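You operate a simulated robot arm through the tools that you are given. There is no shell and no other tool. Be economical: measure what you need, move in short steps, check, and stop when the job is done.

You are at the controls of a simulated two-armed robot. One attempt, no reset.

TASK
Wipe up the spill on the blue trolley top with the rag and put it back.

Only the result counts: the job must be done as asked and must still hold three seconds after the hand-in. Knocking over, shifting, dropping, spilling or breaking anything else fails it.

THE ROBOT
Two 6-joint arms with two-finger parallel grippers on one trunk, on a base that drives. Base frame: it is fixed to the floor where the robot stands at the start and does not move with it; the origin is under the middle of the robot, x ahead of it, y to its left, z up; the surface under the hand at the start is at about z = 800. Readings come in mm, degrees, newtons and seconds.
The left shoulder is at the start at [60, 187, 1047], the right one opposite. With the tool pointing down near the work surface each hand reaches from about 280 to 620 mm from the robot's upright axis, wherever it stands, measured 20 degrees to its own side. Payload 1.57 kg a hand.
The tool frame of a hand sits at the grasp point between the pads (the TCP): z along the fingers, y along the line on which they close. The tips reach 30 mm beyond it. The gripper opens to 110 mm. The fingers are 24 mm wide and 12 mm thick; the gripper's body (48 by 112 mm) begins 78 mm behind the TCP.
Orientation is that of the tool frame in the base frame, as a unit quaternion [w, x, y, z]. With the fingers straight down and closing along the base's y, the tool's x points along the base's -x, its y along +y and its z along -z.

THE INTERFACE
- The arms move only by the tool send_rows. It takes "left_increments", "right_increments" or both (then of equal length, played together; a hand with none holds still); each is one flat list of numbers, 7 for each row, row after row: the shift along the tool's x, y, z in units of 40 mm (1.0 is 40 mm), then the turn, a rotation vector about the tool's x, y, z in units of 5 degrees (1.0 is 5 degrees), then the finger opening in mm, from 0 to 110. In form: [tx, ty, tz, rx, ry, rz, fingers, tx, ty, tz, rx, ry, rz, fingers, ...]. A call has 1 to 12 rows; each row shifts and turns the commanded pose from where the row before left it, along the tool's axes as they then stand. A call with a number of a shift or a turn outside -1 to 1 is refused whole. Each row takes 0.2 s and may step no farther than 50 mm and 8.6 degrees from the row before; otherwise, or with a gripper value out of range, the whole call is refused. Where a pose cannot be reached the arm comes as near as it can. A force on the tool above 40 N (or 10 N above the force at the start of the call, whichever is more), or a blocked arm, ends the call early, and 0.2 s more pass. The fingers move at their own pace (about 153 mm/s each) and stop on an object; they squeeze with about 29 N. The grip force told is the motor's: it shows also when the fingers shut on nothing. Time passes only in rows, and 0.2 s behind the last, so rows that do not move let the fingers close. It gives the time, the measured TCP pose, the force on the tool (base axes), the opening and the grip force at its end, in the units of the frame above (readings bear some noise), with the torque about the TCP (base axes, N m) and any sound that the robot's microphone picked up.
- Cameras (640 x 400 px; columns grow to the right, rows downward): "scene" is now at [0.5, -33.3, 1576]; the picture's right is [-0.50, -0.87, 0.00], its down [-0.73, 0.42, -0.54] and it looks along [0.47, -0.27, -0.84] (base axes); focal length 250 px, centre (320, 200). "left" rides on the left gripper at [70, -16, -141] in its tool frame; the picture's right is [0.23, 0.97, 0.00], its down [-0.85, 0.20, -0.48] and it looks along [-0.47, 0.11, 0.88] (tool axes); focal length 222 px, centre (320, 200). "right" rides on the right gripper at [70, 16, -141] in its tool frame; the picture's right is [-0.23, 0.97, 0.00], its down [-0.86, -0.20, -0.48] and it looks along [-0.47, -0.11, 0.88] (tool axes); focal length 222 px, centre (320, 200).
- camera(camera): a new picture of that camera. It takes no simulated time.
- slide_trunk(by): slides the trunk up (or, below 0, down) by that many mm; the arms and the scene camera ride with it, the base frame stays. It gives what a move gives, with no picture.
- drive_base(legs): drives the robot by 1 to 6 legs, each [ahead, left, turn to the left] in mm, mm and degrees, along the robot's own axes; the way and the turn of a leg run together, so that a leg with both is an arc; at most 1500 mm and 180 degrees a leg. The arms and the cameras ride along, it lands a little off, and it stops where it bumps. It gives what a move gives.
- head_to(pan, tilt): turns the head with the scene camera to pan (to the left, within 86 degrees either way) and tilt (down, from -29 to 69), counted from straight ahead of the robot. It gives what a move gives.
- point_at(camera, pixels): for up to 12 pixels [column, row] of the newest picture of that camera ("zoom" is the newest enlarged one), the place [x, y, z] in the base frame of the surface seen there, good to about 3 mm. It takes no simulated time.
- enlarge(camera, box): a new picture of the part [left, top, right, bottom] of that camera's present view, enlarged. It takes no simulated time.
- finish_job(): hands the job in; it is judged then, once.

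Go step by step. Measure first, check grasps and placings, and put right what went wrong. The budget is 80 turns and 62 pictures, counting those below and the enlarged ones. Unless the task says otherwise, let go and move clear before handing in, and close with one line.

The tools are called as name(argument=value, ...) on one line, values as JSON. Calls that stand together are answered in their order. send_rows: Moves the arms, as the interface text tells. Its arguments: {"type":"object","properties":{"left_increments":{"type":"array","items":{"type":"number"}},"right_increments":{"type":"array","items":{"type":"number"}}},"required":[]} The other tools are called the same way: slide_trunk (by) slides the trunk up or down; drive_base (legs) drives the base; head_to (pan, tilt) turns the head that bears the scene camera; camera (camera) takes a picture; point_at (camera, pixels) gives the place of the surface under pixels of a picture; enlarge (camera, box) takes an enlarged picture of a part of a camera's view; finish_job () hands the job in.

At the start:

```text
clock: 0.0
left_tcp_pos: [460.2, -0.9, 1079.1]
left_tool_rot: [0.001, 0.0, 1.0, 0.0]
left_contact_force: [-0.2, -0.6, -0.2]
left_wrist_torque: [-0.01, 0.0, -0.01]
left_finger_gap: 109.9
left_gripper_force: 0.1
right_tcp_pos: [285.3, -321.5, 1035.9]
right_tool_rot: [-0.001, 0.0, 1.0, 0.0]
right_contact_force: [-0.4, -0.2, 0.0]
right_wrist_torque: [0.02, -0.01, 0.01]
right_finger_gap: 109.8
right_gripper_force: 0.0
trunk travel left (down, up): [-675.0, 315.0]
robot x, y, heading: [4.0, -1.3, 0.2]
head pan, tilt: [-29.7, 57.5]
```

scene: 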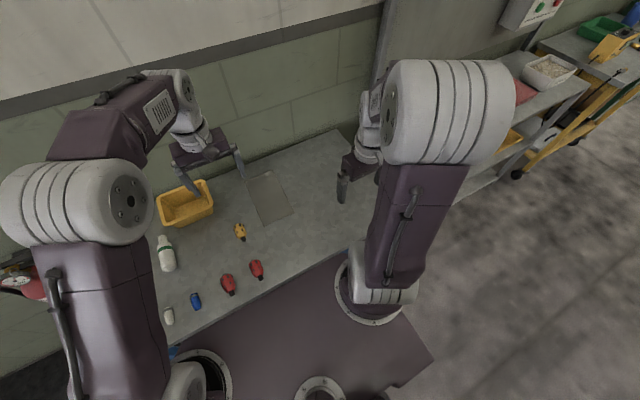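
right: 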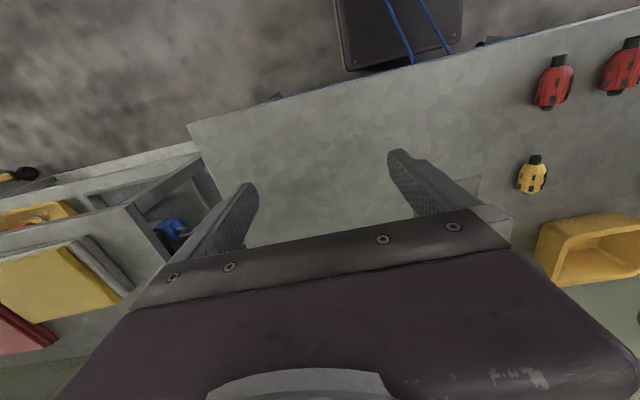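
left: 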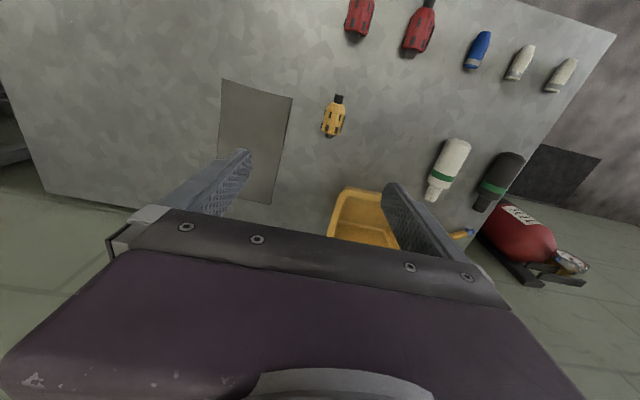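

The pictures show a grey bench with tools but no blue trolley or rag yet; I'll look around with the head.

head_to(pan=-75, tilt=25)

camera(camera="scene")

head_to(pan=60, tilt=25)

camera(camera="scene")

```text
clock: 1.1
left_tcp_pos: [461.3, -1.0, 1077.7]
left_tool_rot: [0.001, 0.0, 1.0, 0.0]
left_contact_force: [0.1, -0.2, -0.3]
left_wrist_torque: [-0.04, -0.02, -0.03]
left_finger_gap: 110.1
left_gripper_force: 0.1
right_tcp_pos: [285.1, -321.4, 1035.0]
right_tool_rot: [0.0, 0.0, 1.0, -0.001]
right_contact_force: [-0.6, 0.5, -0.7]
right_wrist_torque: [0.03, 0.04, -0.02]
right_finger_gap: 109.9
right_gripper_force: 0.1
trunk travel left (down, up): [-675.0, 315.0]
robot x, y, heading: [1.3, -1.2, -0.1]
head pan, tilt: [-75.0, 25.0]
```

```text
58 pictures are left
```

scene: 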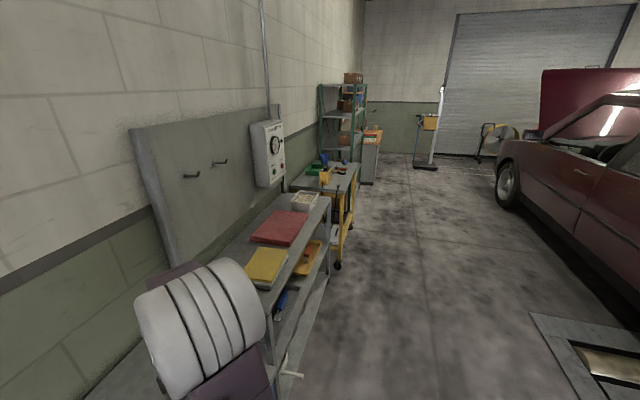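

```text
clock: 3.3
left_tcp_pos: [459.8, -1.3, 1078.4]
left_tool_rot: [0.001, 0.0, 1.0, 0.0]
left_contact_force: [0.2, -0.7, -0.5]
left_wrist_torque: [-0.01, 0.0, -0.02]
left_finger_gap: 110.0
left_gripper_force: 0.0
right_tcp_pos: [285.8, -322.4, 1035.8]
right_tool_rot: [0.001, 0.0, 1.0, 0.0]
right_contact_force: [0.1, 0.4, -1.0]
right_wrist_torque: [-0.03, 0.03, 0.0]
right_finger_gap: 109.9
right_gripper_force: 0.0
trunk travel left (down, up): [-675.0, 315.0]
robot x, y, heading: [-5.4, 4.8, 0.0]
head pan, tilt: [60.0, 25.0]
```

```text
57 pictures are left
```

scene: 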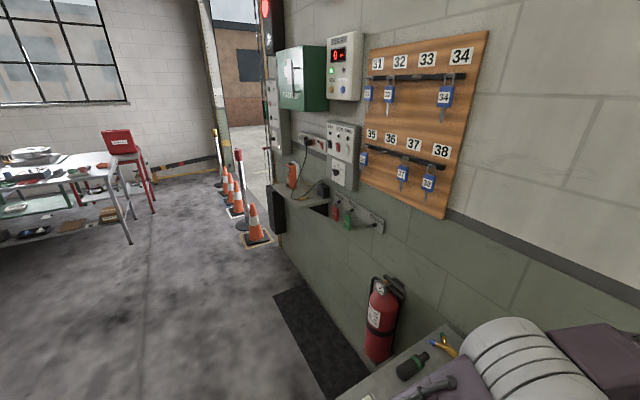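

No blue trolley in either view; I'll look as far back as the head can turn, both sides.

head_to(pan=86, tilt=30)

camera(camera="scene")

head_to(pan=-86, tilt=30)

camera(camera="scene")

```text
clock: 4.2
left_tcp_pos: [460.1, -1.5, 1077.8]
left_tool_rot: [0.002, 0.0, 1.0, 0.0]
left_contact_force: [-0.5, -0.3, -0.2]
left_wrist_torque: [0.01, 0.04, 0.01]
left_finger_gap: 109.8
left_gripper_force: 0.0
right_tcp_pos: [284.5, -321.8, 1035.4]
right_tool_rot: [0.0, 0.0, 1.0, 0.0]
right_contact_force: [0.0, 0.5, 0.0]
right_wrist_torque: [-0.02, 0.01, -0.01]
right_finger_gap: 110.3
right_gripper_force: 0.0
trunk travel left (down, up): [-675.0, 315.0]
robot x, y, heading: [1.1, 0.7, -0.2]
head pan, tilt: [85.9, 30.0]
```

```text
56 pictures are left
```

scene: 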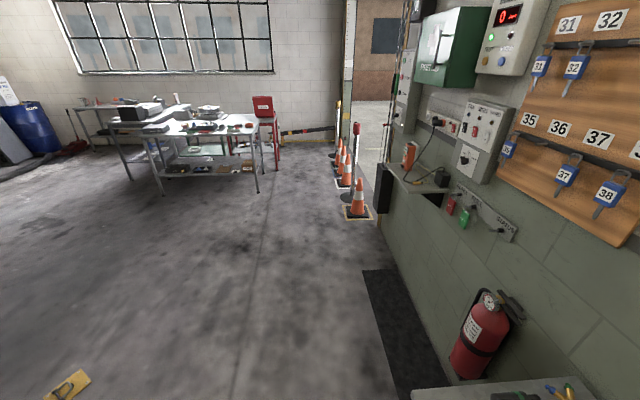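

```text
clock: 6.8
left_tcp_pos: [460.5, -1.0, 1077.8]
left_tool_rot: [0.001, 0.0, 1.0, 0.0]
left_contact_force: [0.5, -0.1, 0.0]
left_wrist_torque: [-0.03, 0.04, -0.01]
left_finger_gap: 110.3
left_gripper_force: 0.1
right_tcp_pos: [285.6, -321.5, 1034.8]
right_tool_rot: [0.0, 0.0, 1.0, 0.001]
right_contact_force: [0.0, 1.0, -0.6]
right_wrist_torque: [0.0, 0.05, 0.01]
right_finger_gap: 110.1
right_gripper_force: 0.0
trunk travel left (down, up): [-675.0, 315.0]
robot x, y, heading: [0.3, 0.5, 0.1]
head pan, tilt: [-85.9, 30.0]
```

```text
55 pictures are left
```

scene: 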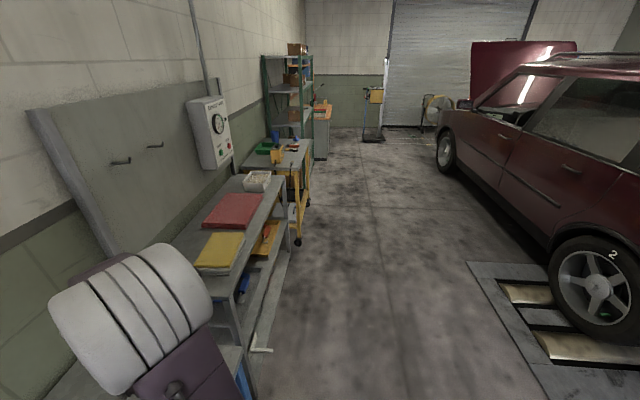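

Something blue shows low at (240,380). I'll look down there and enlarge the shelf with the folded cloths.

enlarge(camera="scene", box=[180, 110, 340, 210])

head_to(pan=-86, tilt=69)

camera(camera="scene")

head_to(pan=86, tilt=69)

camera(camera="scene")

```text
4.00 times, centred on (260, 160) of scene
```

zoom: 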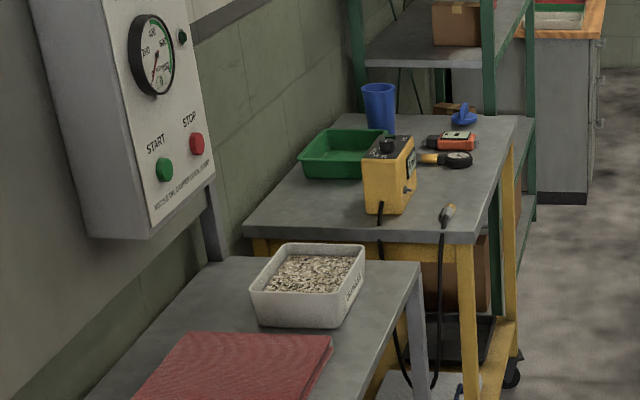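

```text
clock: 7.8
left_tcp_pos: [461.4, -0.5, 1078.4]
left_tool_rot: [0.001, 0.0, 1.0, 0.0]
left_contact_force: [-0.8, -0.7, -0.2]
left_wrist_torque: [0.0, 0.02, -0.01]
left_finger_gap: 110.1
left_gripper_force: 0.1
right_tcp_pos: [284.5, -321.5, 1035.1]
right_tool_rot: [0.0, 0.0, 1.0, 0.0]
right_contact_force: [-0.8, -0.3, 0.1]
right_wrist_torque: [0.0, 0.03, -0.03]
right_finger_gap: 109.9
right_gripper_force: 0.0
trunk travel left (down, up): [-675.0, 315.0]
robot x, y, heading: [-2.5, 2.7, -0.0]
head pan, tilt: [-85.9, 68.8]
```

```text
53 pictures are left
```

scene: 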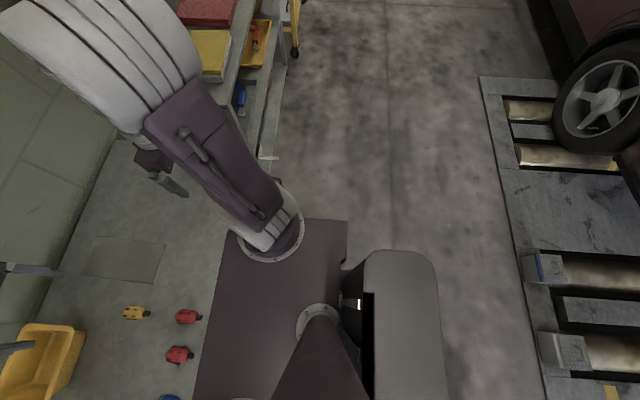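

```text
clock: 10.4
left_tcp_pos: [460.7, -1.2, 1079.1]
left_tool_rot: [0.001, 0.0, 1.0, 0.0]
left_contact_force: [0.6, 1.0, -0.4]
left_wrist_torque: [-0.01, 0.01, -0.01]
left_finger_gap: 110.1
left_gripper_force: 0.0
right_tcp_pos: [284.8, -322.3, 1035.2]
right_tool_rot: [0.0, 0.0, 1.0, -0.001]
right_contact_force: [0.1, -0.4, 0.0]
right_wrist_torque: [0.02, -0.01, -0.02]
right_finger_gap: 110.2
right_gripper_force: 0.0
trunk travel left (down, up): [-675.0, 315.0]
robot x, y, heading: [-1.5, -0.4, 0.2]
head pan, tilt: [85.9, 68.8]
```

```text
52 pictures are left
```

scene: 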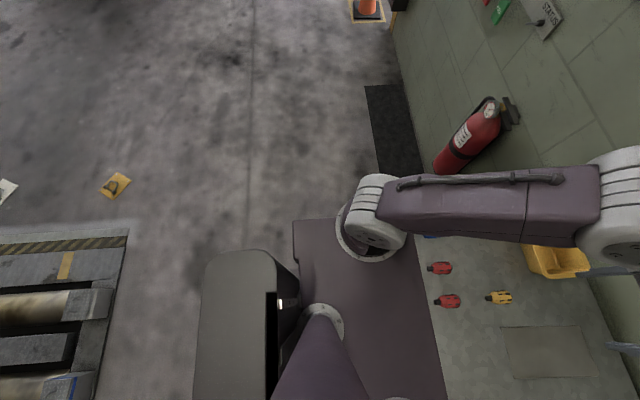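

The bench ahead may itself be blue-framed (blue edge in the first right view). I'll look straight at it and enlarge.

head_to(pan=0, tilt=60)

camera(camera="scene")

enlarge(camera="right", box=[320, 0, 640, 200])

enlarge(camera="left", box=[160, 20, 480, 220])

```text
clock: 12.1
left_tcp_pos: [460.8, -0.8, 1078.6]
left_tool_rot: [0.0, 0.0, 1.0, 0.0]
left_contact_force: [0.4, 0.2, 0.7]
left_wrist_torque: [-0.06, 0.02, -0.01]
left_finger_gap: 110.0
left_gripper_force: 0.0
right_tcp_pos: [283.3, -321.3, 1035.6]
right_tool_rot: [0.0, 0.0, 1.0, 0.0]
right_contact_force: [0.3, -0.5, 0.7]
right_wrist_torque: [0.0, -0.02, 0.0]
right_finger_gap: 110.1
right_gripper_force: 0.0
trunk travel left (down, up): [-675.0, 315.0]
robot x, y, heading: [-1.3, -3.6, -0.2]
head pan, tilt: [0.0, 60.0]
```

```text
51 pictures are left
```

scene: 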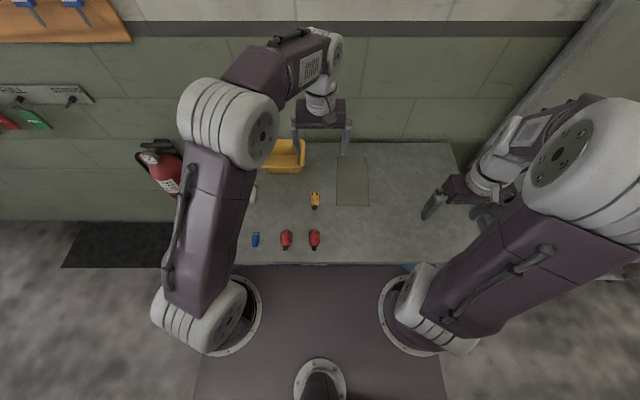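

```text
2.00 times, centred on (480, 100) of right
```

zoom: 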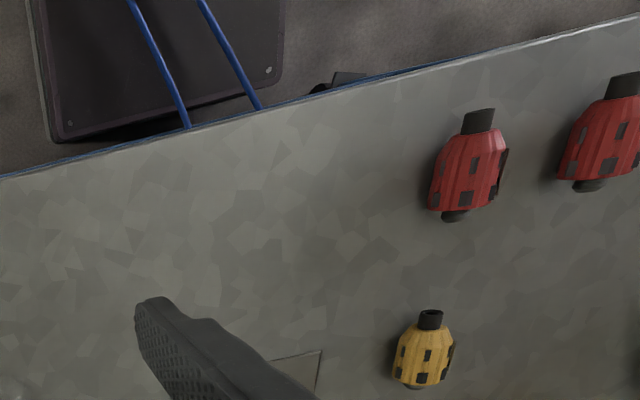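

```text
2.00 times, centred on (320, 120) of left
```

zoom: 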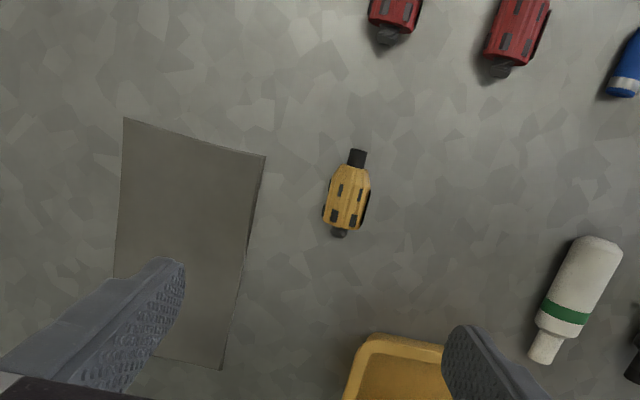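

The surface ahead has blue trim, so it may be the trolley. I'll measure the thin grey rectangle at (352,180), the bench corners and the box.

point_at(camera="scene", pixels=[[352, 165], [352, 195], [340, 180], [366, 180], [385, 180], [325, 235], [448, 144], [478, 240], [290, 262], [284, 158], [400, 255], [250, 195]])

enlarge(camera="scene", box=[230, 125, 490, 285])

head_to(pan=-70, tilt=48)

camera(camera="scene")

```text
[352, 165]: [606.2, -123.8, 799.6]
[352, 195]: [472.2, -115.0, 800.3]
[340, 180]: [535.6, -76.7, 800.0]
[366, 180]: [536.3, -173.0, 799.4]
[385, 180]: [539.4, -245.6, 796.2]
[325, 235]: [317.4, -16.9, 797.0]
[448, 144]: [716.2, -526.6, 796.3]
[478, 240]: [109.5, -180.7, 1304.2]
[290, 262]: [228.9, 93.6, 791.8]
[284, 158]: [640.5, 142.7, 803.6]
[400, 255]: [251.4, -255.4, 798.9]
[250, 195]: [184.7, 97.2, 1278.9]
```

```text
2.46 times, centred on (360, 205) of scene
```

zoom: 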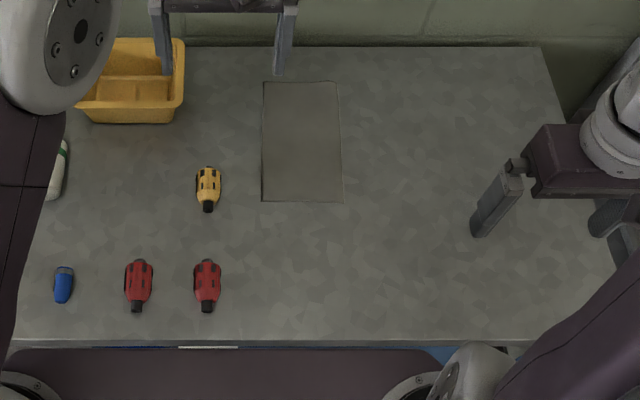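

```text
clock: 13.5
left_tcp_pos: [460.9, -1.2, 1077.6]
left_tool_rot: [0.001, 0.0, 1.0, 0.0]
left_contact_force: [-0.4, -0.1, -0.2]
left_wrist_torque: [0.0, 0.02, 0.04]
left_finger_gap: 109.7
left_gripper_force: 0.0
right_tcp_pos: [284.5, -322.2, 1035.7]
right_tool_rot: [0.0, 0.0, 1.0, 0.0]
right_contact_force: [-0.1, -1.0, 0.4]
right_wrist_torque: [0.0, 0.03, -0.01]
right_finger_gap: 109.7
right_gripper_force: 0.1
trunk travel left (down, up): [-675.0, 315.0]
robot x, y, heading: [5.0, 0.9, -0.1]
head pan, tilt: [-70.0, 48.0]
```

```text
47 pictures are left
```

scene: 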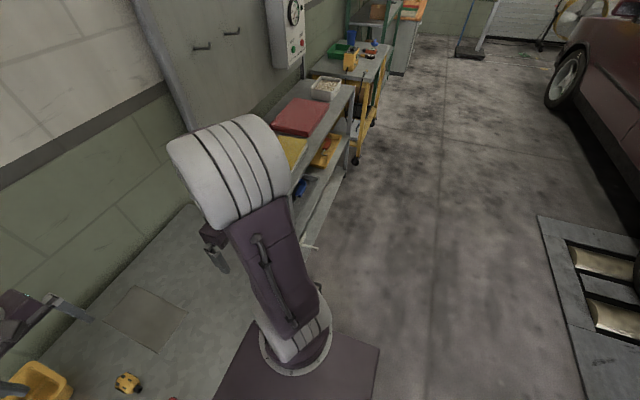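

Nothing spilled on the near bench, so there may be a blue trolley behind me. I'll measure free floor before backing out and turning.

point_at(camera="scene", pixels=[[538, 215], [600, 385], [560, 290], [345, 172], [310, 245], [300, 115], [325, 88], [330, 60], [290, 150], [350, 85], [355, 105], [385, 50]])

head_to(pan=-86, tilt=10)

camera(camera="scene")

```text
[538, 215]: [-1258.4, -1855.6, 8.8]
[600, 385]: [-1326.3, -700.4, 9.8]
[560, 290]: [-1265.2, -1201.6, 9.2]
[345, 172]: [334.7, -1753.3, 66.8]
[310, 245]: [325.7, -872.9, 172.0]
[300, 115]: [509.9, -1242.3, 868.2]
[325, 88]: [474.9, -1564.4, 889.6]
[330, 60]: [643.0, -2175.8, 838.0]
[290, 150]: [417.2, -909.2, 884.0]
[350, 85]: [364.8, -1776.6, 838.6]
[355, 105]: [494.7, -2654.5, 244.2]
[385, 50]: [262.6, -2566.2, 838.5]
```

```text
clock: 14.5
left_tcp_pos: [460.0, -0.9, 1079.0]
left_tool_rot: [0.001, 0.0, 1.0, 0.0]
left_contact_force: [0.5, -0.8, 0.2]
left_wrist_torque: [0.02, -0.01, -0.01]
left_finger_gap: 110.2
left_gripper_force: 0.1
right_tcp_pos: [284.6, -321.9, 1034.4]
right_tool_rot: [0.0, 0.001, 1.0, 0.0]
right_contact_force: [-0.3, -0.3, -0.4]
right_wrist_torque: [0.0, -0.03, 0.0]
right_finger_gap: 110.0
right_gripper_force: 0.0
trunk travel left (down, up): [-675.0, 315.0]
robot x, y, heading: [0.9, -1.8, -0.2]
head pan, tilt: [-85.9, 10.0]
```

```text
46 pictures are left
```

scene: 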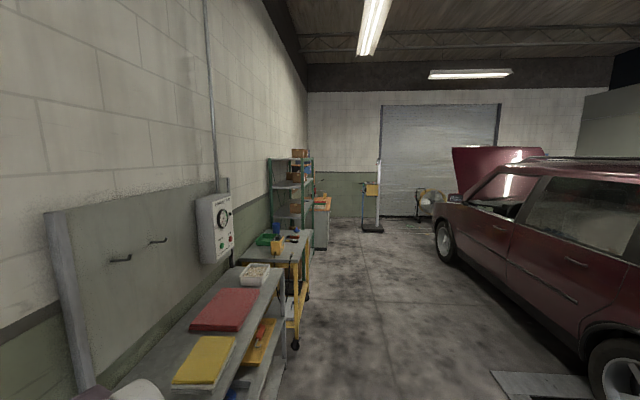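

Floor is clear back to x ≈ -1250. I'll back up 600 mm straight and look at the bench from there.

drive_base(legs=[[-600, 0, 0]])

head_to(pan=-10, tilt=45)

camera(camera="scene")

```text
clock: 17.9
left_tcp_pos: [-131.3, -1.7, 1077.6]
left_tool_rot: [0.001, -0.001, 1.0, 0.0]
left_contact_force: [0.4, 0.9, 0.8]
left_wrist_torque: [0.01, 0.02, 0.02]
left_finger_gap: 110.2
left_gripper_force: 0.0
right_tcp_pos: [-306.9, -321.9, 1035.5]
right_tool_rot: [-0.001, -0.001, 1.0, 0.001]
right_contact_force: [0.5, -0.2, -0.4]
right_wrist_torque: [0.03, 0.0, -0.02]
right_finger_gap: 109.7
right_gripper_force: 0.1
trunk travel left (down, up): [-675.0, 315.0]
robot x, y, heading: [-590.3, 3.6, 0.2]
head pan, tilt: [-85.9, 10.0]
```

```text
clock: 19.3
left_tcp_pos: [-131.5, -2.3, 1078.5]
left_tool_rot: [0.001, -0.001, 1.0, 0.0]
left_contact_force: [0.2, 0.1, 0.3]
left_wrist_torque: [0.03, 0.01, 0.0]
left_finger_gap: 109.8
left_gripper_force: 0.0
right_tcp_pos: [-307.1, -322.4, 1035.5]
right_tool_rot: [0.0, -0.001, 1.0, 0.0]
right_contact_force: [0.0, -0.5, 0.2]
right_wrist_torque: [-0.02, -0.02, 0.03]
right_finger_gap: 110.1
right_gripper_force: 0.2
trunk travel left (down, up): [-675.0, 315.0]
robot x, y, heading: [-594.3, 1.4, -0.2]
head pan, tilt: [-10.0, 45.0]
```

```text
45 pictures are left
```

scene: 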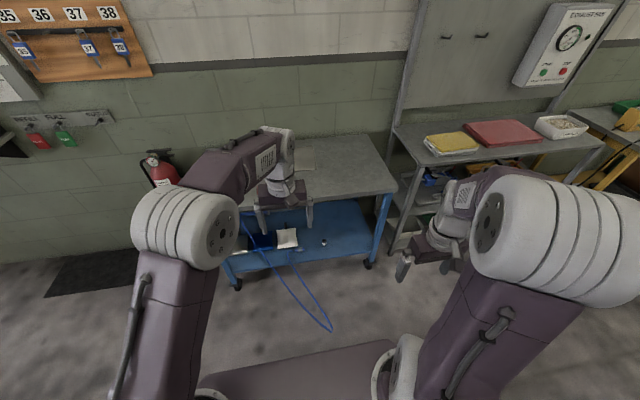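

The bench is the blue trolley (blue frame and lower shelf). I'll enlarge the shelf with the cloths and the trolley's parts.

enlarge(camera="scene", box=[390, 90, 640, 246])

enlarge(camera="scene", box=[200, 130, 400, 300])

```text
2.56 times, centred on (515, 168) of scene
```

zoom: 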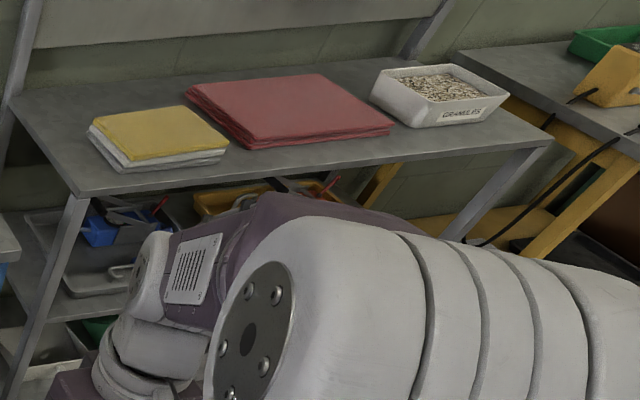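

```text
2.35 times, centred on (300, 215) of scene
```

zoom: 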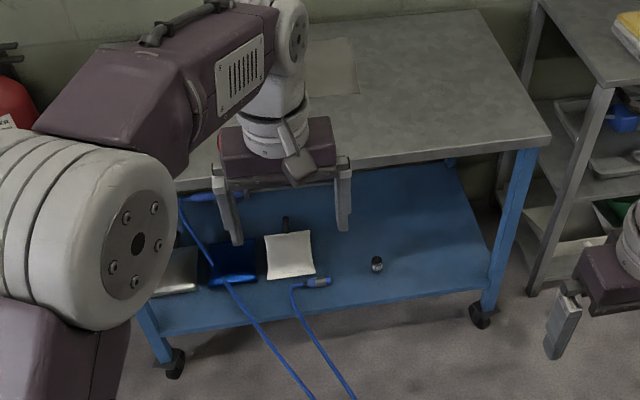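

Lower shelf holds a white pad; the next shelf holds yellow/white and red cloth piles. I'll drive right 500 mm to see trolley top and cloths unobstructed.

drive_base(legs=[[0, -550, 0]])

head_to(pan=18, tilt=40)

camera(camera="scene")

```text
clock: 22.5
left_tcp_pos: [-127.6, -547.9, 1078.2]
left_tool_rot: [0.001, -0.005, 1.0, 0.0]
left_contact_force: [0.2, 0.0, 0.1]
left_wrist_torque: [-0.03, -0.03, 0.02]
left_finger_gap: 110.0
left_gripper_force: 0.1
right_tcp_pos: [-301.5, -870.2, 1034.8]
right_tool_rot: [-0.001, -0.005, 1.0, 0.0]
right_contact_force: [0.2, -0.1, 0.2]
right_wrist_torque: [0.0, 0.01, -0.01]
right_finger_gap: 110.0
right_gripper_force: 0.1
trunk travel left (down, up): [-675.0, 315.0]
robot x, y, heading: [-589.6, -551.1, 0.5]
head pan, tilt: [-10.0, 45.0]
```

```text
clock: 23.4
left_tcp_pos: [-128.3, -547.7, 1078.2]
left_tool_rot: [0.002, -0.005, 1.0, 0.001]
left_contact_force: [0.7, 0.1, -0.1]
left_wrist_torque: [0.02, 0.0, 0.02]
left_finger_gap: 110.0
left_gripper_force: 0.1
right_tcp_pos: [-300.0, -871.2, 1035.3]
right_tool_rot: [0.0, -0.005, 1.0, 0.001]
right_contact_force: [0.6, 1.0, 0.2]
right_wrist_torque: [0.01, -0.01, 0.02]
right_finger_gap: 109.7
right_gripper_force: 0.0
trunk travel left (down, up): [-675.0, 315.0]
robot x, y, heading: [-585.6, -552.8, 0.6]
head pan, tilt: [18.0, 40.0]
```

```text
42 pictures are left
```

scene: 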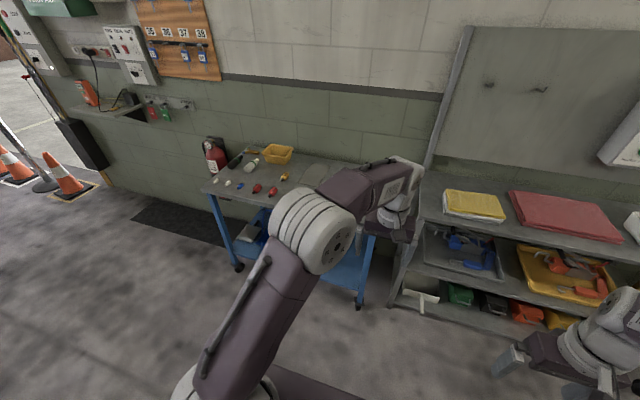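

The shelf is in clear view; I'll enlarge the cloths and the visible part of the trolley top.

enlarge(camera="scene", box=[420, 170, 640, 300])

enlarge(camera="scene", box=[190, 130, 370, 280])

```text
2.91 times, centred on (530, 235) of scene
```

zoom: 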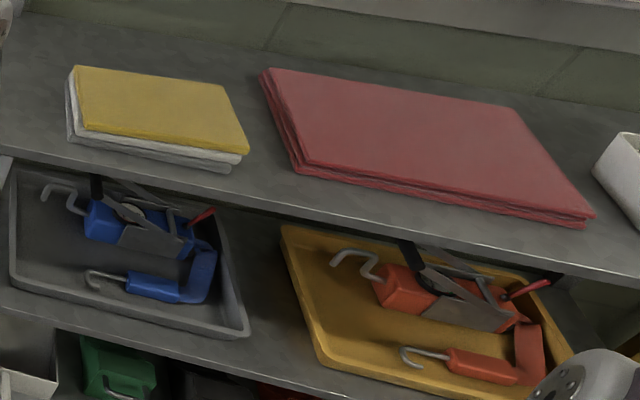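

```text
2.67 times, centred on (280, 205) of scene
```

zoom: 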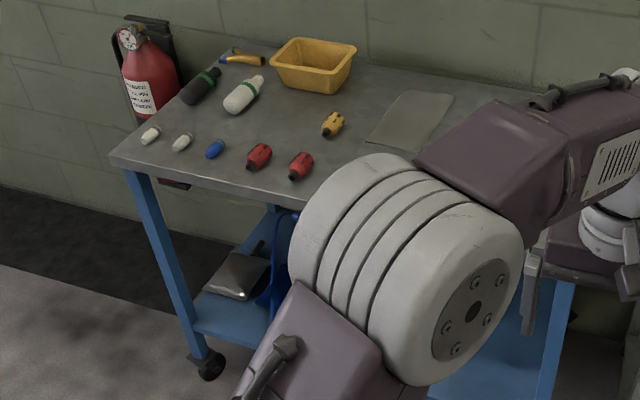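

The grey rectangle on the trolley (zoom (410,120)) may be a sheet or the spill; need a close look. I'll swing the left hand outward to clear the view, and drive back to the middle.

send_rows(left_increments=[0, 1, 0, 0, 0, 0, 110, 0, 1, 0, 0, 0, 0, 110, 0, 1, 0, 0, 0, 0, 110, 0, 1, 0, 0, 0, 0, 110, 0, 1, 0, 0, 0, 0, 110, 0, 1, 0, 0, 0, 0, 110, 0, 1, 0, 0, 0, 0, 110])

drive_base(legs=[[200, 420, 0]])

head_to(pan=0, tilt=40)

camera(camera="scene")

```text
clock: 25.0
left_tcp_pos: [-131.6, -262.7, 1079.6]
left_tool_rot: [0.002, -0.005, 1.0, 0.001]
left_contact_force: [0.4, 0.4, 0.7]
left_wrist_torque: [-0.01, 0.02, 0.03]
left_finger_gap: 109.8
left_gripper_force: 0.0
right_tcp_pos: [-299.8, -870.3, 1035.5]
right_tool_rot: [0.0, -0.006, 1.0, -0.001]
right_contact_force: [0.6, -0.2, 0.2]
right_wrist_torque: [-0.05, 0.01, -0.03]
right_finger_gap: 109.9
right_gripper_force: 0.0
trunk travel left (down, up): [-675.0, 315.0]
robot x, y, heading: [-588.2, -550.7, 0.5]
head pan, tilt: [18.0, 40.0]
```

```text
clock: 27.9
left_tcp_pos: [75.8, 151.3, 1081.4]
left_tool_rot: [0.0, 0.003, 1.0, 0.001]
left_contact_force: [-0.8, 0.7, -0.4]
left_wrist_torque: [-0.03, -0.01, 0.02]
left_finger_gap: 110.1
left_gripper_force: 0.1
right_tcp_pos: [-103.0, -451.9, 1035.7]
right_tool_rot: [0.0, 0.003, 1.0, 0.0]
right_contact_force: [-1.0, -0.4, -0.3]
right_wrist_torque: [0.03, -0.02, 0.0]
right_finger_gap: 110.3
right_gripper_force: 0.0
trunk travel left (down, up): [-675.0, 315.0]
robot x, y, heading: [-386.4, -130.3, -0.1]
head pan, tilt: [18.0, 40.0]
```

```text
clock: 28.7
left_tcp_pos: [76.4, 152.8, 1080.3]
left_tool_rot: [0.001, 0.002, 1.0, -0.001]
left_contact_force: [0.0, -0.4, 0.2]
left_wrist_torque: [0.01, 0.0, 0.0]
left_finger_gap: 110.2
left_gripper_force: 0.1
right_tcp_pos: [-103.2, -450.2, 1035.7]
right_tool_rot: [0.0, 0.004, 1.0, 0.0]
right_contact_force: [0.2, 0.7, 0.4]
right_wrist_torque: [0.0, -0.01, 0.01]
right_finger_gap: 110.1
right_gripper_force: 0.0
trunk travel left (down, up): [-675.0, 315.0]
robot x, y, heading: [-386.1, -122.9, -0.5]
head pan, tilt: [0.0, 40.0]
```

```text
39 pictures are left
```

scene: 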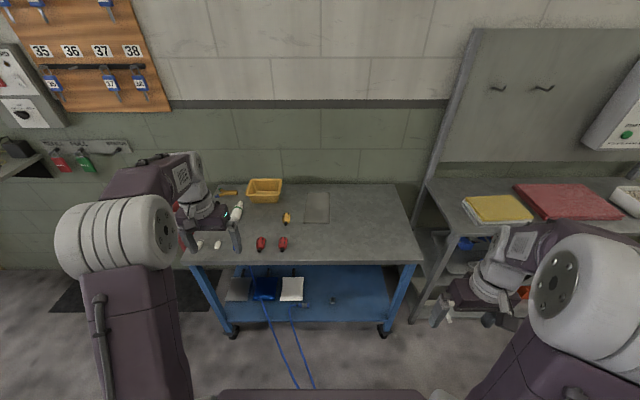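

Clear view now. I'll enlarge the trolley top, its lower shelf and the cloth shelf.

enlarge(camera="scene", box=[240, 170, 430, 270])

enlarge(camera="scene", box=[210, 255, 400, 345])

point_at(camera="scene", pixels=[[317, 207], [300, 207], [340, 207], [265, 187], [265, 190], [495, 208], [565, 200], [490, 222], [291, 289], [240, 288], [475, 200], [530, 208]])

```text
3.37 times, centred on (335, 220) of scene
```

zoom: 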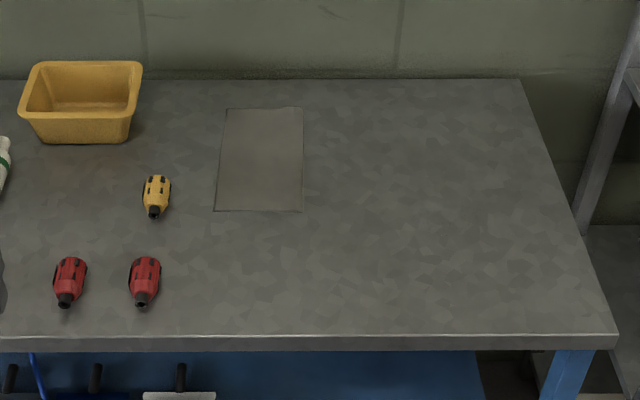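

```text
3.37 times, centred on (305, 300) of scene
```

zoom: 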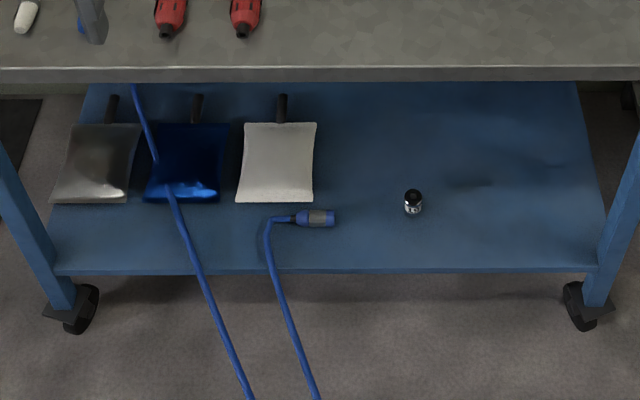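

```text
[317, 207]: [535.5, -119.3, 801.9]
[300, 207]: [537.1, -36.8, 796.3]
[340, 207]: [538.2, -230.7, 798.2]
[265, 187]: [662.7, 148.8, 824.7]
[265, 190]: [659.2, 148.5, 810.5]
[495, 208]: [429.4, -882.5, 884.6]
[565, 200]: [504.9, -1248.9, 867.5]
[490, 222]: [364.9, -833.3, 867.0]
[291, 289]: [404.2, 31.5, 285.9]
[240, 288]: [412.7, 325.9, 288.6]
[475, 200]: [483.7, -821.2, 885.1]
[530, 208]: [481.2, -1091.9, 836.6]
```

Lower shelf holds dustpans and a small can; the top's left end is hidden behind the left hand. I'll use the left wrist camera now.

camera(camera="left")

enlarge(camera="scene", box=[450, 180, 640, 330])

```text
36 pictures are left
```

left: 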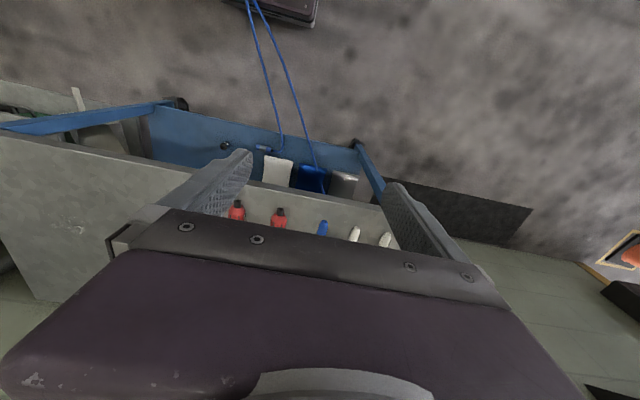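

```text
2.67 times, centred on (545, 255) of scene
```

zoom: 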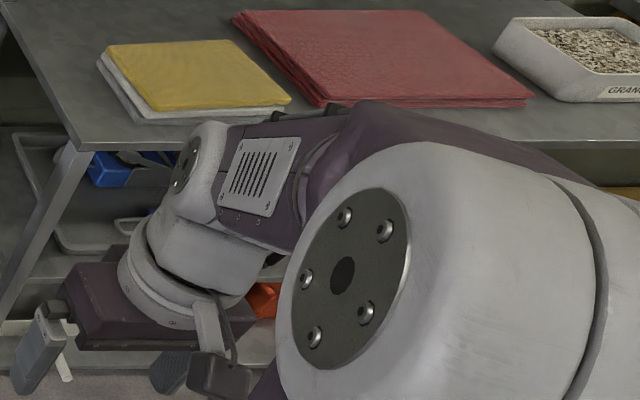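

The left view shows a shiny patch at (70,228) on the trolley top: likely the spill (clear). Enlarge it.

enlarge(camera="left", box=[0, 140, 180, 310])

point_at(camera="left", pixels=[[50, 226], [70, 226], [90, 229], [70, 220], [70, 233]])

```text
2.35 times, centred on (90, 225) of left
```

zoom: 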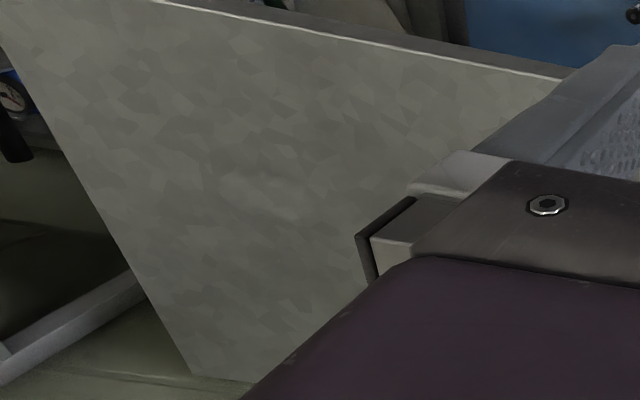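

```text
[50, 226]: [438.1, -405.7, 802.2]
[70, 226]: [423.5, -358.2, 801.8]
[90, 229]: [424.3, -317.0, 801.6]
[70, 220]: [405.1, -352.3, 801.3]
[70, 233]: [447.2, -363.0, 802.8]
```

A faint gloss around (420,-360) may be a clear spill. I'll drive back up to the trolley and look with the right wrist camera.

drive_base(legs=[[340, 0, 0]])

enlarge(camera="right", box=[180, 50, 500, 250])

head_to(pan=-35, tilt=58)

camera(camera="scene")

```text
clock: 30.9
left_tcp_pos: [408.3, 147.8, 1081.0]
left_tool_rot: [0.001, 0.005, 1.0, 0.0]
left_contact_force: [0.4, -0.2, 0.1]
left_wrist_torque: [-0.03, 0.03, -0.05]
left_finger_gap: 110.0
left_gripper_force: 0.0
right_tcp_pos: [227.7, -456.5, 1034.3]
right_tool_rot: [0.0, 0.005, 1.0, 0.0]
right_contact_force: [0.0, -0.9, -0.2]
right_wrist_torque: [0.02, 0.01, 0.01]
right_finger_gap: 109.8
right_gripper_force: 0.1
trunk travel left (down, up): [-675.0, 315.0]
robot x, y, heading: [-52.6, -126.4, -1.0]
head pan, tilt: [0.0, 40.0]
```

```text
2.00 times, centred on (340, 150) of right
```

zoom: 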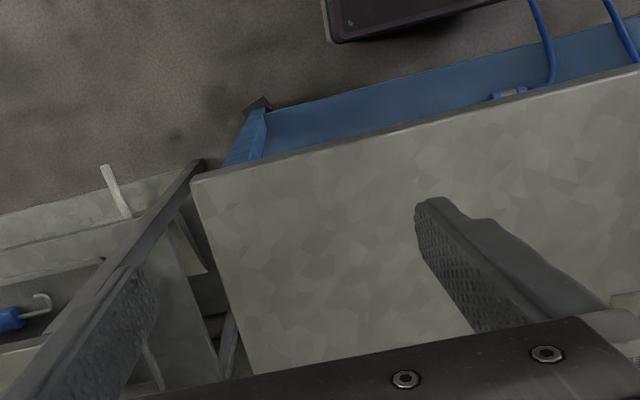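

```text
clock: 31.9
left_tcp_pos: [408.5, 147.5, 1080.2]
left_tool_rot: [0.001, 0.004, 1.0, 0.0]
left_contact_force: [0.3, -0.1, 0.1]
left_wrist_torque: [-0.03, 0.01, -0.02]
left_finger_gap: 110.2
left_gripper_force: 0.0
right_tcp_pos: [229.5, -455.2, 1035.9]
right_tool_rot: [0.0, 0.005, 1.0, 0.0]
right_contact_force: [0.2, -0.7, 0.3]
right_wrist_torque: [0.03, 0.03, 0.0]
right_finger_gap: 109.7
right_gripper_force: 0.1
trunk travel left (down, up): [-675.0, 315.0]
robot x, y, heading: [-53.9, -130.3, -0.6]
head pan, tilt: [-35.0, 58.0]
```

```text
32 pictures are left
```

scene: 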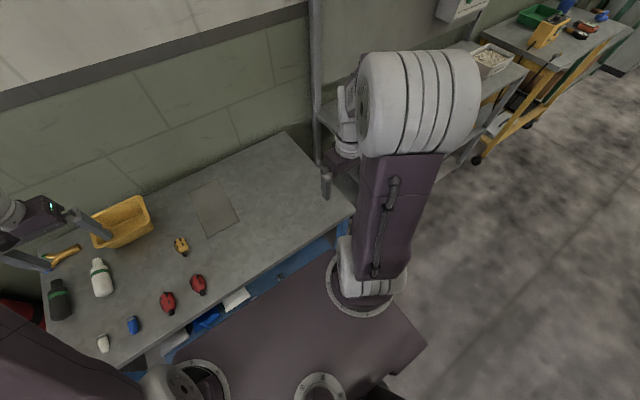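

I'll enlarge the trolley top in this unobstructed view.

enlarge(camera="scene", box=[150, 130, 360, 290])

enlarge(camera="left", box=[0, 0, 640, 260])

```text
2.50 times, centred on (255, 210) of scene
```

zoom: 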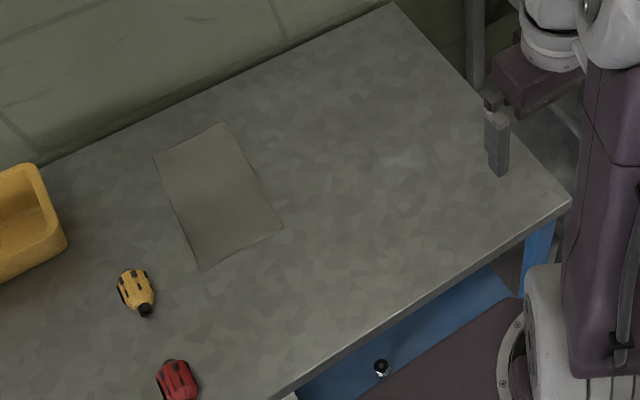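

```text
1.00 times, centred on (320, 130) of left (not enlarged: the box is as wide or as high as the picture)
```

zoom: 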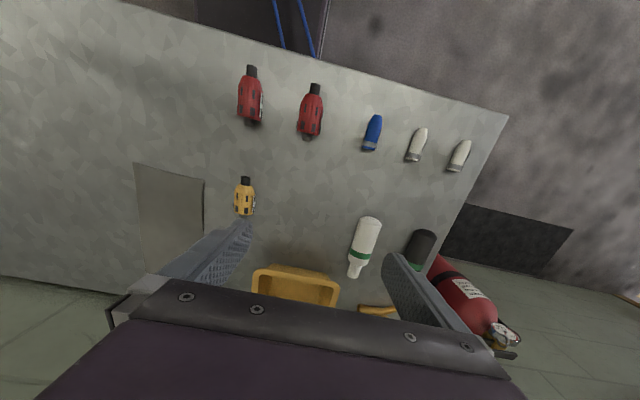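

There's a faint glossy patch at zoom (405,158), separate from the grey cloth at (220,195). Measure both.

enlarge(camera="scene", box=[255, 170, 315, 215])

point_at(camera="zoom", pixels=[[320, 200], [100, 200], [540, 200], [320, 60], [320, 340], [20, 380]])

point_at(camera="scene", pixels=[[226, 180], [243, 220], [215, 237], [202, 193], [222, 209], [214, 200], [230, 215], [245, 205], [200, 225], [260, 200], [240, 180], [225, 240]])

enlarge(camera="scene", box=[180, 165, 260, 245])

```text
8.89 times, centred on (285, 192) of scene
```

zoom: 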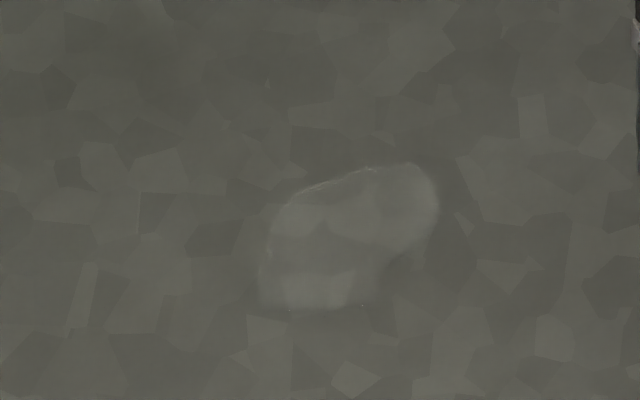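

```text
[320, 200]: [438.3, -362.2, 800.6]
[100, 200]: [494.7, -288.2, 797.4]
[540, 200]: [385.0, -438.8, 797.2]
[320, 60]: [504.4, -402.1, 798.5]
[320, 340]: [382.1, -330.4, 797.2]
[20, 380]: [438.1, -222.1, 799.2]
```

```text
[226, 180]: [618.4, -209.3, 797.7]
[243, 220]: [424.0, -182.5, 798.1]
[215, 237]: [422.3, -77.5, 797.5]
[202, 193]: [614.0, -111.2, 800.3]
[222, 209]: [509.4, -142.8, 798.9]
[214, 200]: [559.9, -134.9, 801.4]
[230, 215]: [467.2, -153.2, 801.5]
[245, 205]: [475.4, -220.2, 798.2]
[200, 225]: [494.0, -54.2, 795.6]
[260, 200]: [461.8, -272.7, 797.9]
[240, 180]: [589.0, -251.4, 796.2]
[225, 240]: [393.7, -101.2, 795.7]
```

```text
5.00 times, centred on (220, 205) of scene
```

zoom: 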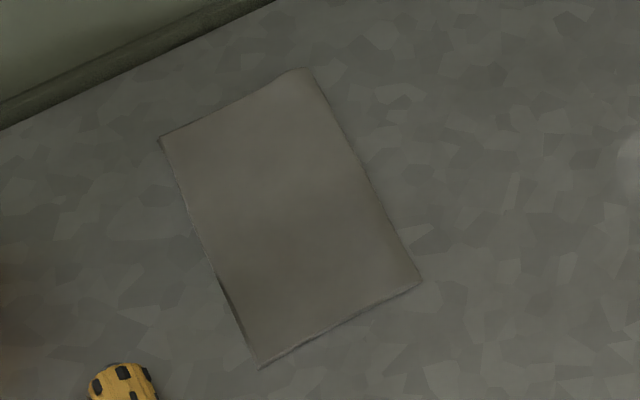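

The spill is a clear puddle around (415,-362), about 65×95 mm. Now a close look at the grey sheet with the left camera: move the left hand to the right and down.

send_rows(left_increments=[0, -1, 0, 0, 0, 0, 110, 0, -1, 0, 0, 0, 0, 110, 0, -1, 0, 0, 0, 0, 110, 0, -1, 0, 0, 0, 0, 110, 0, -1, 0, 0, 0, 0, 110, 0, -1, 1, 0, 0, 0, 110, 0, 0, 1, 0, 0, 0, 110])

camera(camera="left")

```text
refused: row 6 steps farther than a row can; nothing moved
```

```text
27 pictures are left
```

left: 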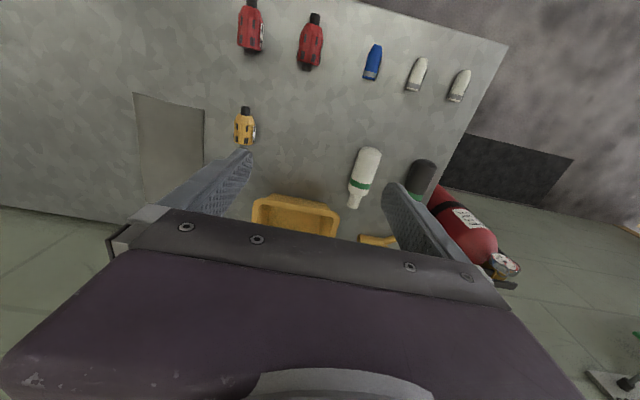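

The call was refused on a step size; resend with separate rows.

send_rows(left_increments=[0, -1, 0, 0, 0, 0, 110, 0, -1, 0, 0, 0, 0, 110, 0, -1, 0, 0, 0, 0, 110, 0, -1, 0, 0, 0, 0, 110, 0, -1, 0, 0, 0, 0, 110, 0, -1, 0, 0, 0, 0, 110, 0, -1, 0, 0, 0, 0, 110, -1, 0, 0, 0, 0, 0, 110, 0, 0, 1, 0, 0, 0, 110, 0, 0, 1, 0, 0, 0, 110])

camera(camera="left")

```text
clock: 34.1
left_tcp_pos: [445.2, -133.3, 996.3]
left_tool_rot: [0.001, 0.004, 1.0, 0.001]
left_contact_force: [0.6, 0.2, 0.4]
left_wrist_torque: [-0.02, -0.01, -0.01]
left_finger_gap: 110.1
left_gripper_force: 0.2
right_tcp_pos: [228.2, -454.9, 1035.1]
right_tool_rot: [0.0, 0.006, 1.0, -0.001]
right_contact_force: [-0.1, -0.1, -0.5]
right_wrist_torque: [-0.05, 0.01, 0.01]
right_finger_gap: 109.9
right_gripper_force: 0.0
trunk travel left (down, up): [-675.0, 315.0]
robot x, y, heading: [-51.3, -131.8, -0.7]
head pan, tilt: [-35.0, 58.0]
```

```text
26 pictures are left
```

left: 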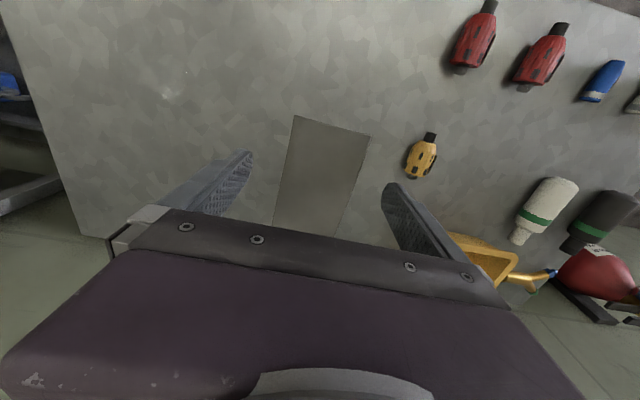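

The spill glints at (170,95), the grey sheet lies at (325,175). Enlarge both and measure the corners.

enlarge(camera="left", box=[250, 100, 410, 240])

point_at(camera="left", pixels=[[297, 119], [367, 138], [330, 130], [288, 160], [355, 180], [322, 165], [280, 160], [365, 180], [330, 120], [276, 215], [340, 228], [310, 200]])

enlarge(camera="left", box=[100, 50, 240, 140])

point_at(camera="left", pixels=[[150, 95], [160, 95], [170, 95], [180, 95], [190, 95], [170, 80], [185, 72], [160, 105], [200, 85]])

```text
2.86 times, centred on (330, 170) of left
```

zoom: 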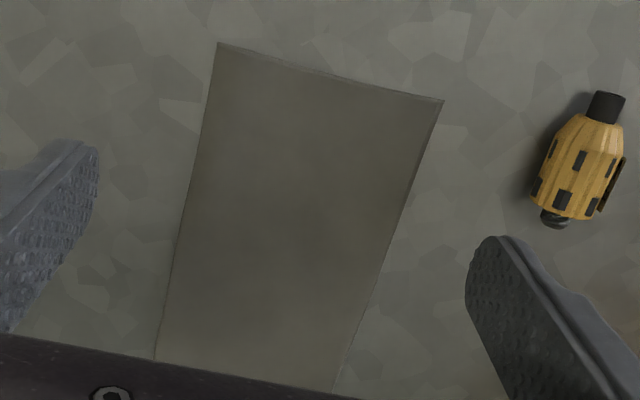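

```text
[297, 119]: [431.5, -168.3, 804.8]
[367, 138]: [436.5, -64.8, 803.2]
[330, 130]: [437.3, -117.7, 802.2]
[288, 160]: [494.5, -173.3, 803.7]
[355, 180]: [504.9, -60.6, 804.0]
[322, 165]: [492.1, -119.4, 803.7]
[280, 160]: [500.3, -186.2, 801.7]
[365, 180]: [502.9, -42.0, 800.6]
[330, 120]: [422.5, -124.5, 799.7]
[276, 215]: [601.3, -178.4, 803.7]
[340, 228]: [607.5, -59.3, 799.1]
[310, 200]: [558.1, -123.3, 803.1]
```

```text
4.44 times, centred on (170, 95) of left
```

zoom: 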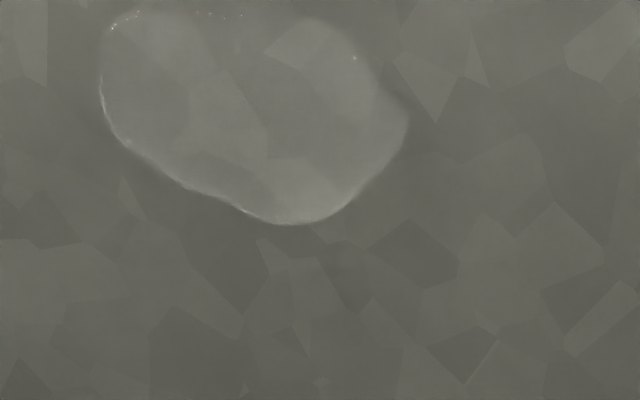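

```text
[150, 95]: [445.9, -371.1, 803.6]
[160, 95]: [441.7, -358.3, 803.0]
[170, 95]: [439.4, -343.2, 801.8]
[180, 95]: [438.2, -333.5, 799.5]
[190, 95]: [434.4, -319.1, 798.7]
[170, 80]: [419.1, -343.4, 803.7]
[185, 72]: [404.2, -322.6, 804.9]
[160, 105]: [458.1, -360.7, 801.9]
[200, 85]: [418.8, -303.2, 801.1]
```

Spill: x 380–450, y −403 to −316. The sheet is about 195×115 mm, ~4 mm thick: the rag. I'll clear the left hand, drive 45 mm closer, and bring the right hand over the rag.

send_rows(left_increments=[0, 0, -1, 0, 0, 0, 110, 0, 0, -1, 0, 0, 0, 110, 0, 1, 0, 0, 0, 0, 110, 0, 1, 0, 0, 0, 0, 110, 0, 1, 0, 0, 0, 0, 110, 0, 1, 0, 0, 0, 0, 110, 0, 1, 0, 0, 0, 0, 110, 0, 1, 0, 0, 0, 0, 110, 0, 1, 0, 0, 0, 0, 110, 0, 1, 0, 0, 0, 0, 110, 0, 1, 0, 0, 0, 0, 110])

drive_base(legs=[[45, 0, 0]])

send_rows(right_increments=[-0.8, 0.9, 0, 0, 0, 0, 80, -0.8, 0.9, 0, 0, 0, 0, 80, -0.8, 0.9, 0, 0, 0, 0, 80, -0.8, 0.9, 0, 0, 0, 0, 80, -0.8, 0.9, 0, 0, 0, 0, 80, -0.8, 0.9, 0, 0, 0, 0, 80, -0.8, 0.9, 0, 0, 0, 0, 80, -0.6, 0.9, 0, 0, 0, 0, 80, 0, 0.9, 0, 0, 0, 0, 80])

```text
clock: 36.5
left_tcp_pos: [449.0, 228.8, 1080.1]
left_tool_rot: [0.001, 0.005, 1.0, 0.0]
left_contact_force: [-0.4, 0.1, -1.0]
left_wrist_torque: [0.01, -0.01, -0.02]
left_finger_gap: 110.1
left_gripper_force: 0.1
right_tcp_pos: [227.5, -453.6, 1035.8]
right_tool_rot: [0.0, 0.006, 1.0, -0.001]
right_contact_force: [-0.7, 0.3, -0.6]
right_wrist_torque: [-0.04, -0.03, -0.02]
right_finger_gap: 110.2
right_gripper_force: 0.1
trunk travel left (down, up): [-675.0, 315.0]
robot x, y, heading: [-54.0, -129.9, -0.6]
head pan, tilt: [-35.0, 58.0]
```

```text
clock: 37.4
left_tcp_pos: [489.8, 227.0, 1083.1]
left_tool_rot: [0.003, 0.004, 1.0, 0.0]
left_contact_force: [-0.5, -0.6, 0.7]
left_wrist_torque: [0.01, -0.01, 0.0]
left_finger_gap: 110.1
left_gripper_force: 0.1
right_tcp_pos: [270.2, -454.8, 1037.4]
right_tool_rot: [0.002, 0.004, 1.0, 0.0]
right_contact_force: [0.3, -0.7, -0.2]
right_wrist_torque: [0.02, -0.03, 0.01]
right_finger_gap: 110.2
right_gripper_force: 0.1
trunk travel left (down, up): [-675.0, 315.0]
robot x, y, heading: [-7.8, -130.4, -0.2]
head pan, tilt: [-35.0, 58.0]
```

```text
clock: 39.4
left_tcp_pos: [492.9, 229.0, 1081.5]
left_tool_rot: [0.0, 0.005, 1.0, 0.0]
left_contact_force: [0.0, 1.1, -0.5]
left_wrist_torque: [-0.01, -0.02, -0.03]
left_finger_gap: 109.8
left_gripper_force: 0.0
right_tcp_pos: [520.8, -132.6, 1036.2]
right_tool_rot: [0.001, 0.005, 1.0, -0.001]
right_contact_force: [0.6, -0.7, -0.7]
right_wrist_torque: [0.0, -0.01, -0.01]
right_finger_gap: 80.1
right_gripper_force: 0.0
trunk travel left (down, up): [-675.0, 315.0]
robot x, y, heading: [-10.6, -129.8, -0.6]
head pan, tilt: [-35.0, 58.0]
```

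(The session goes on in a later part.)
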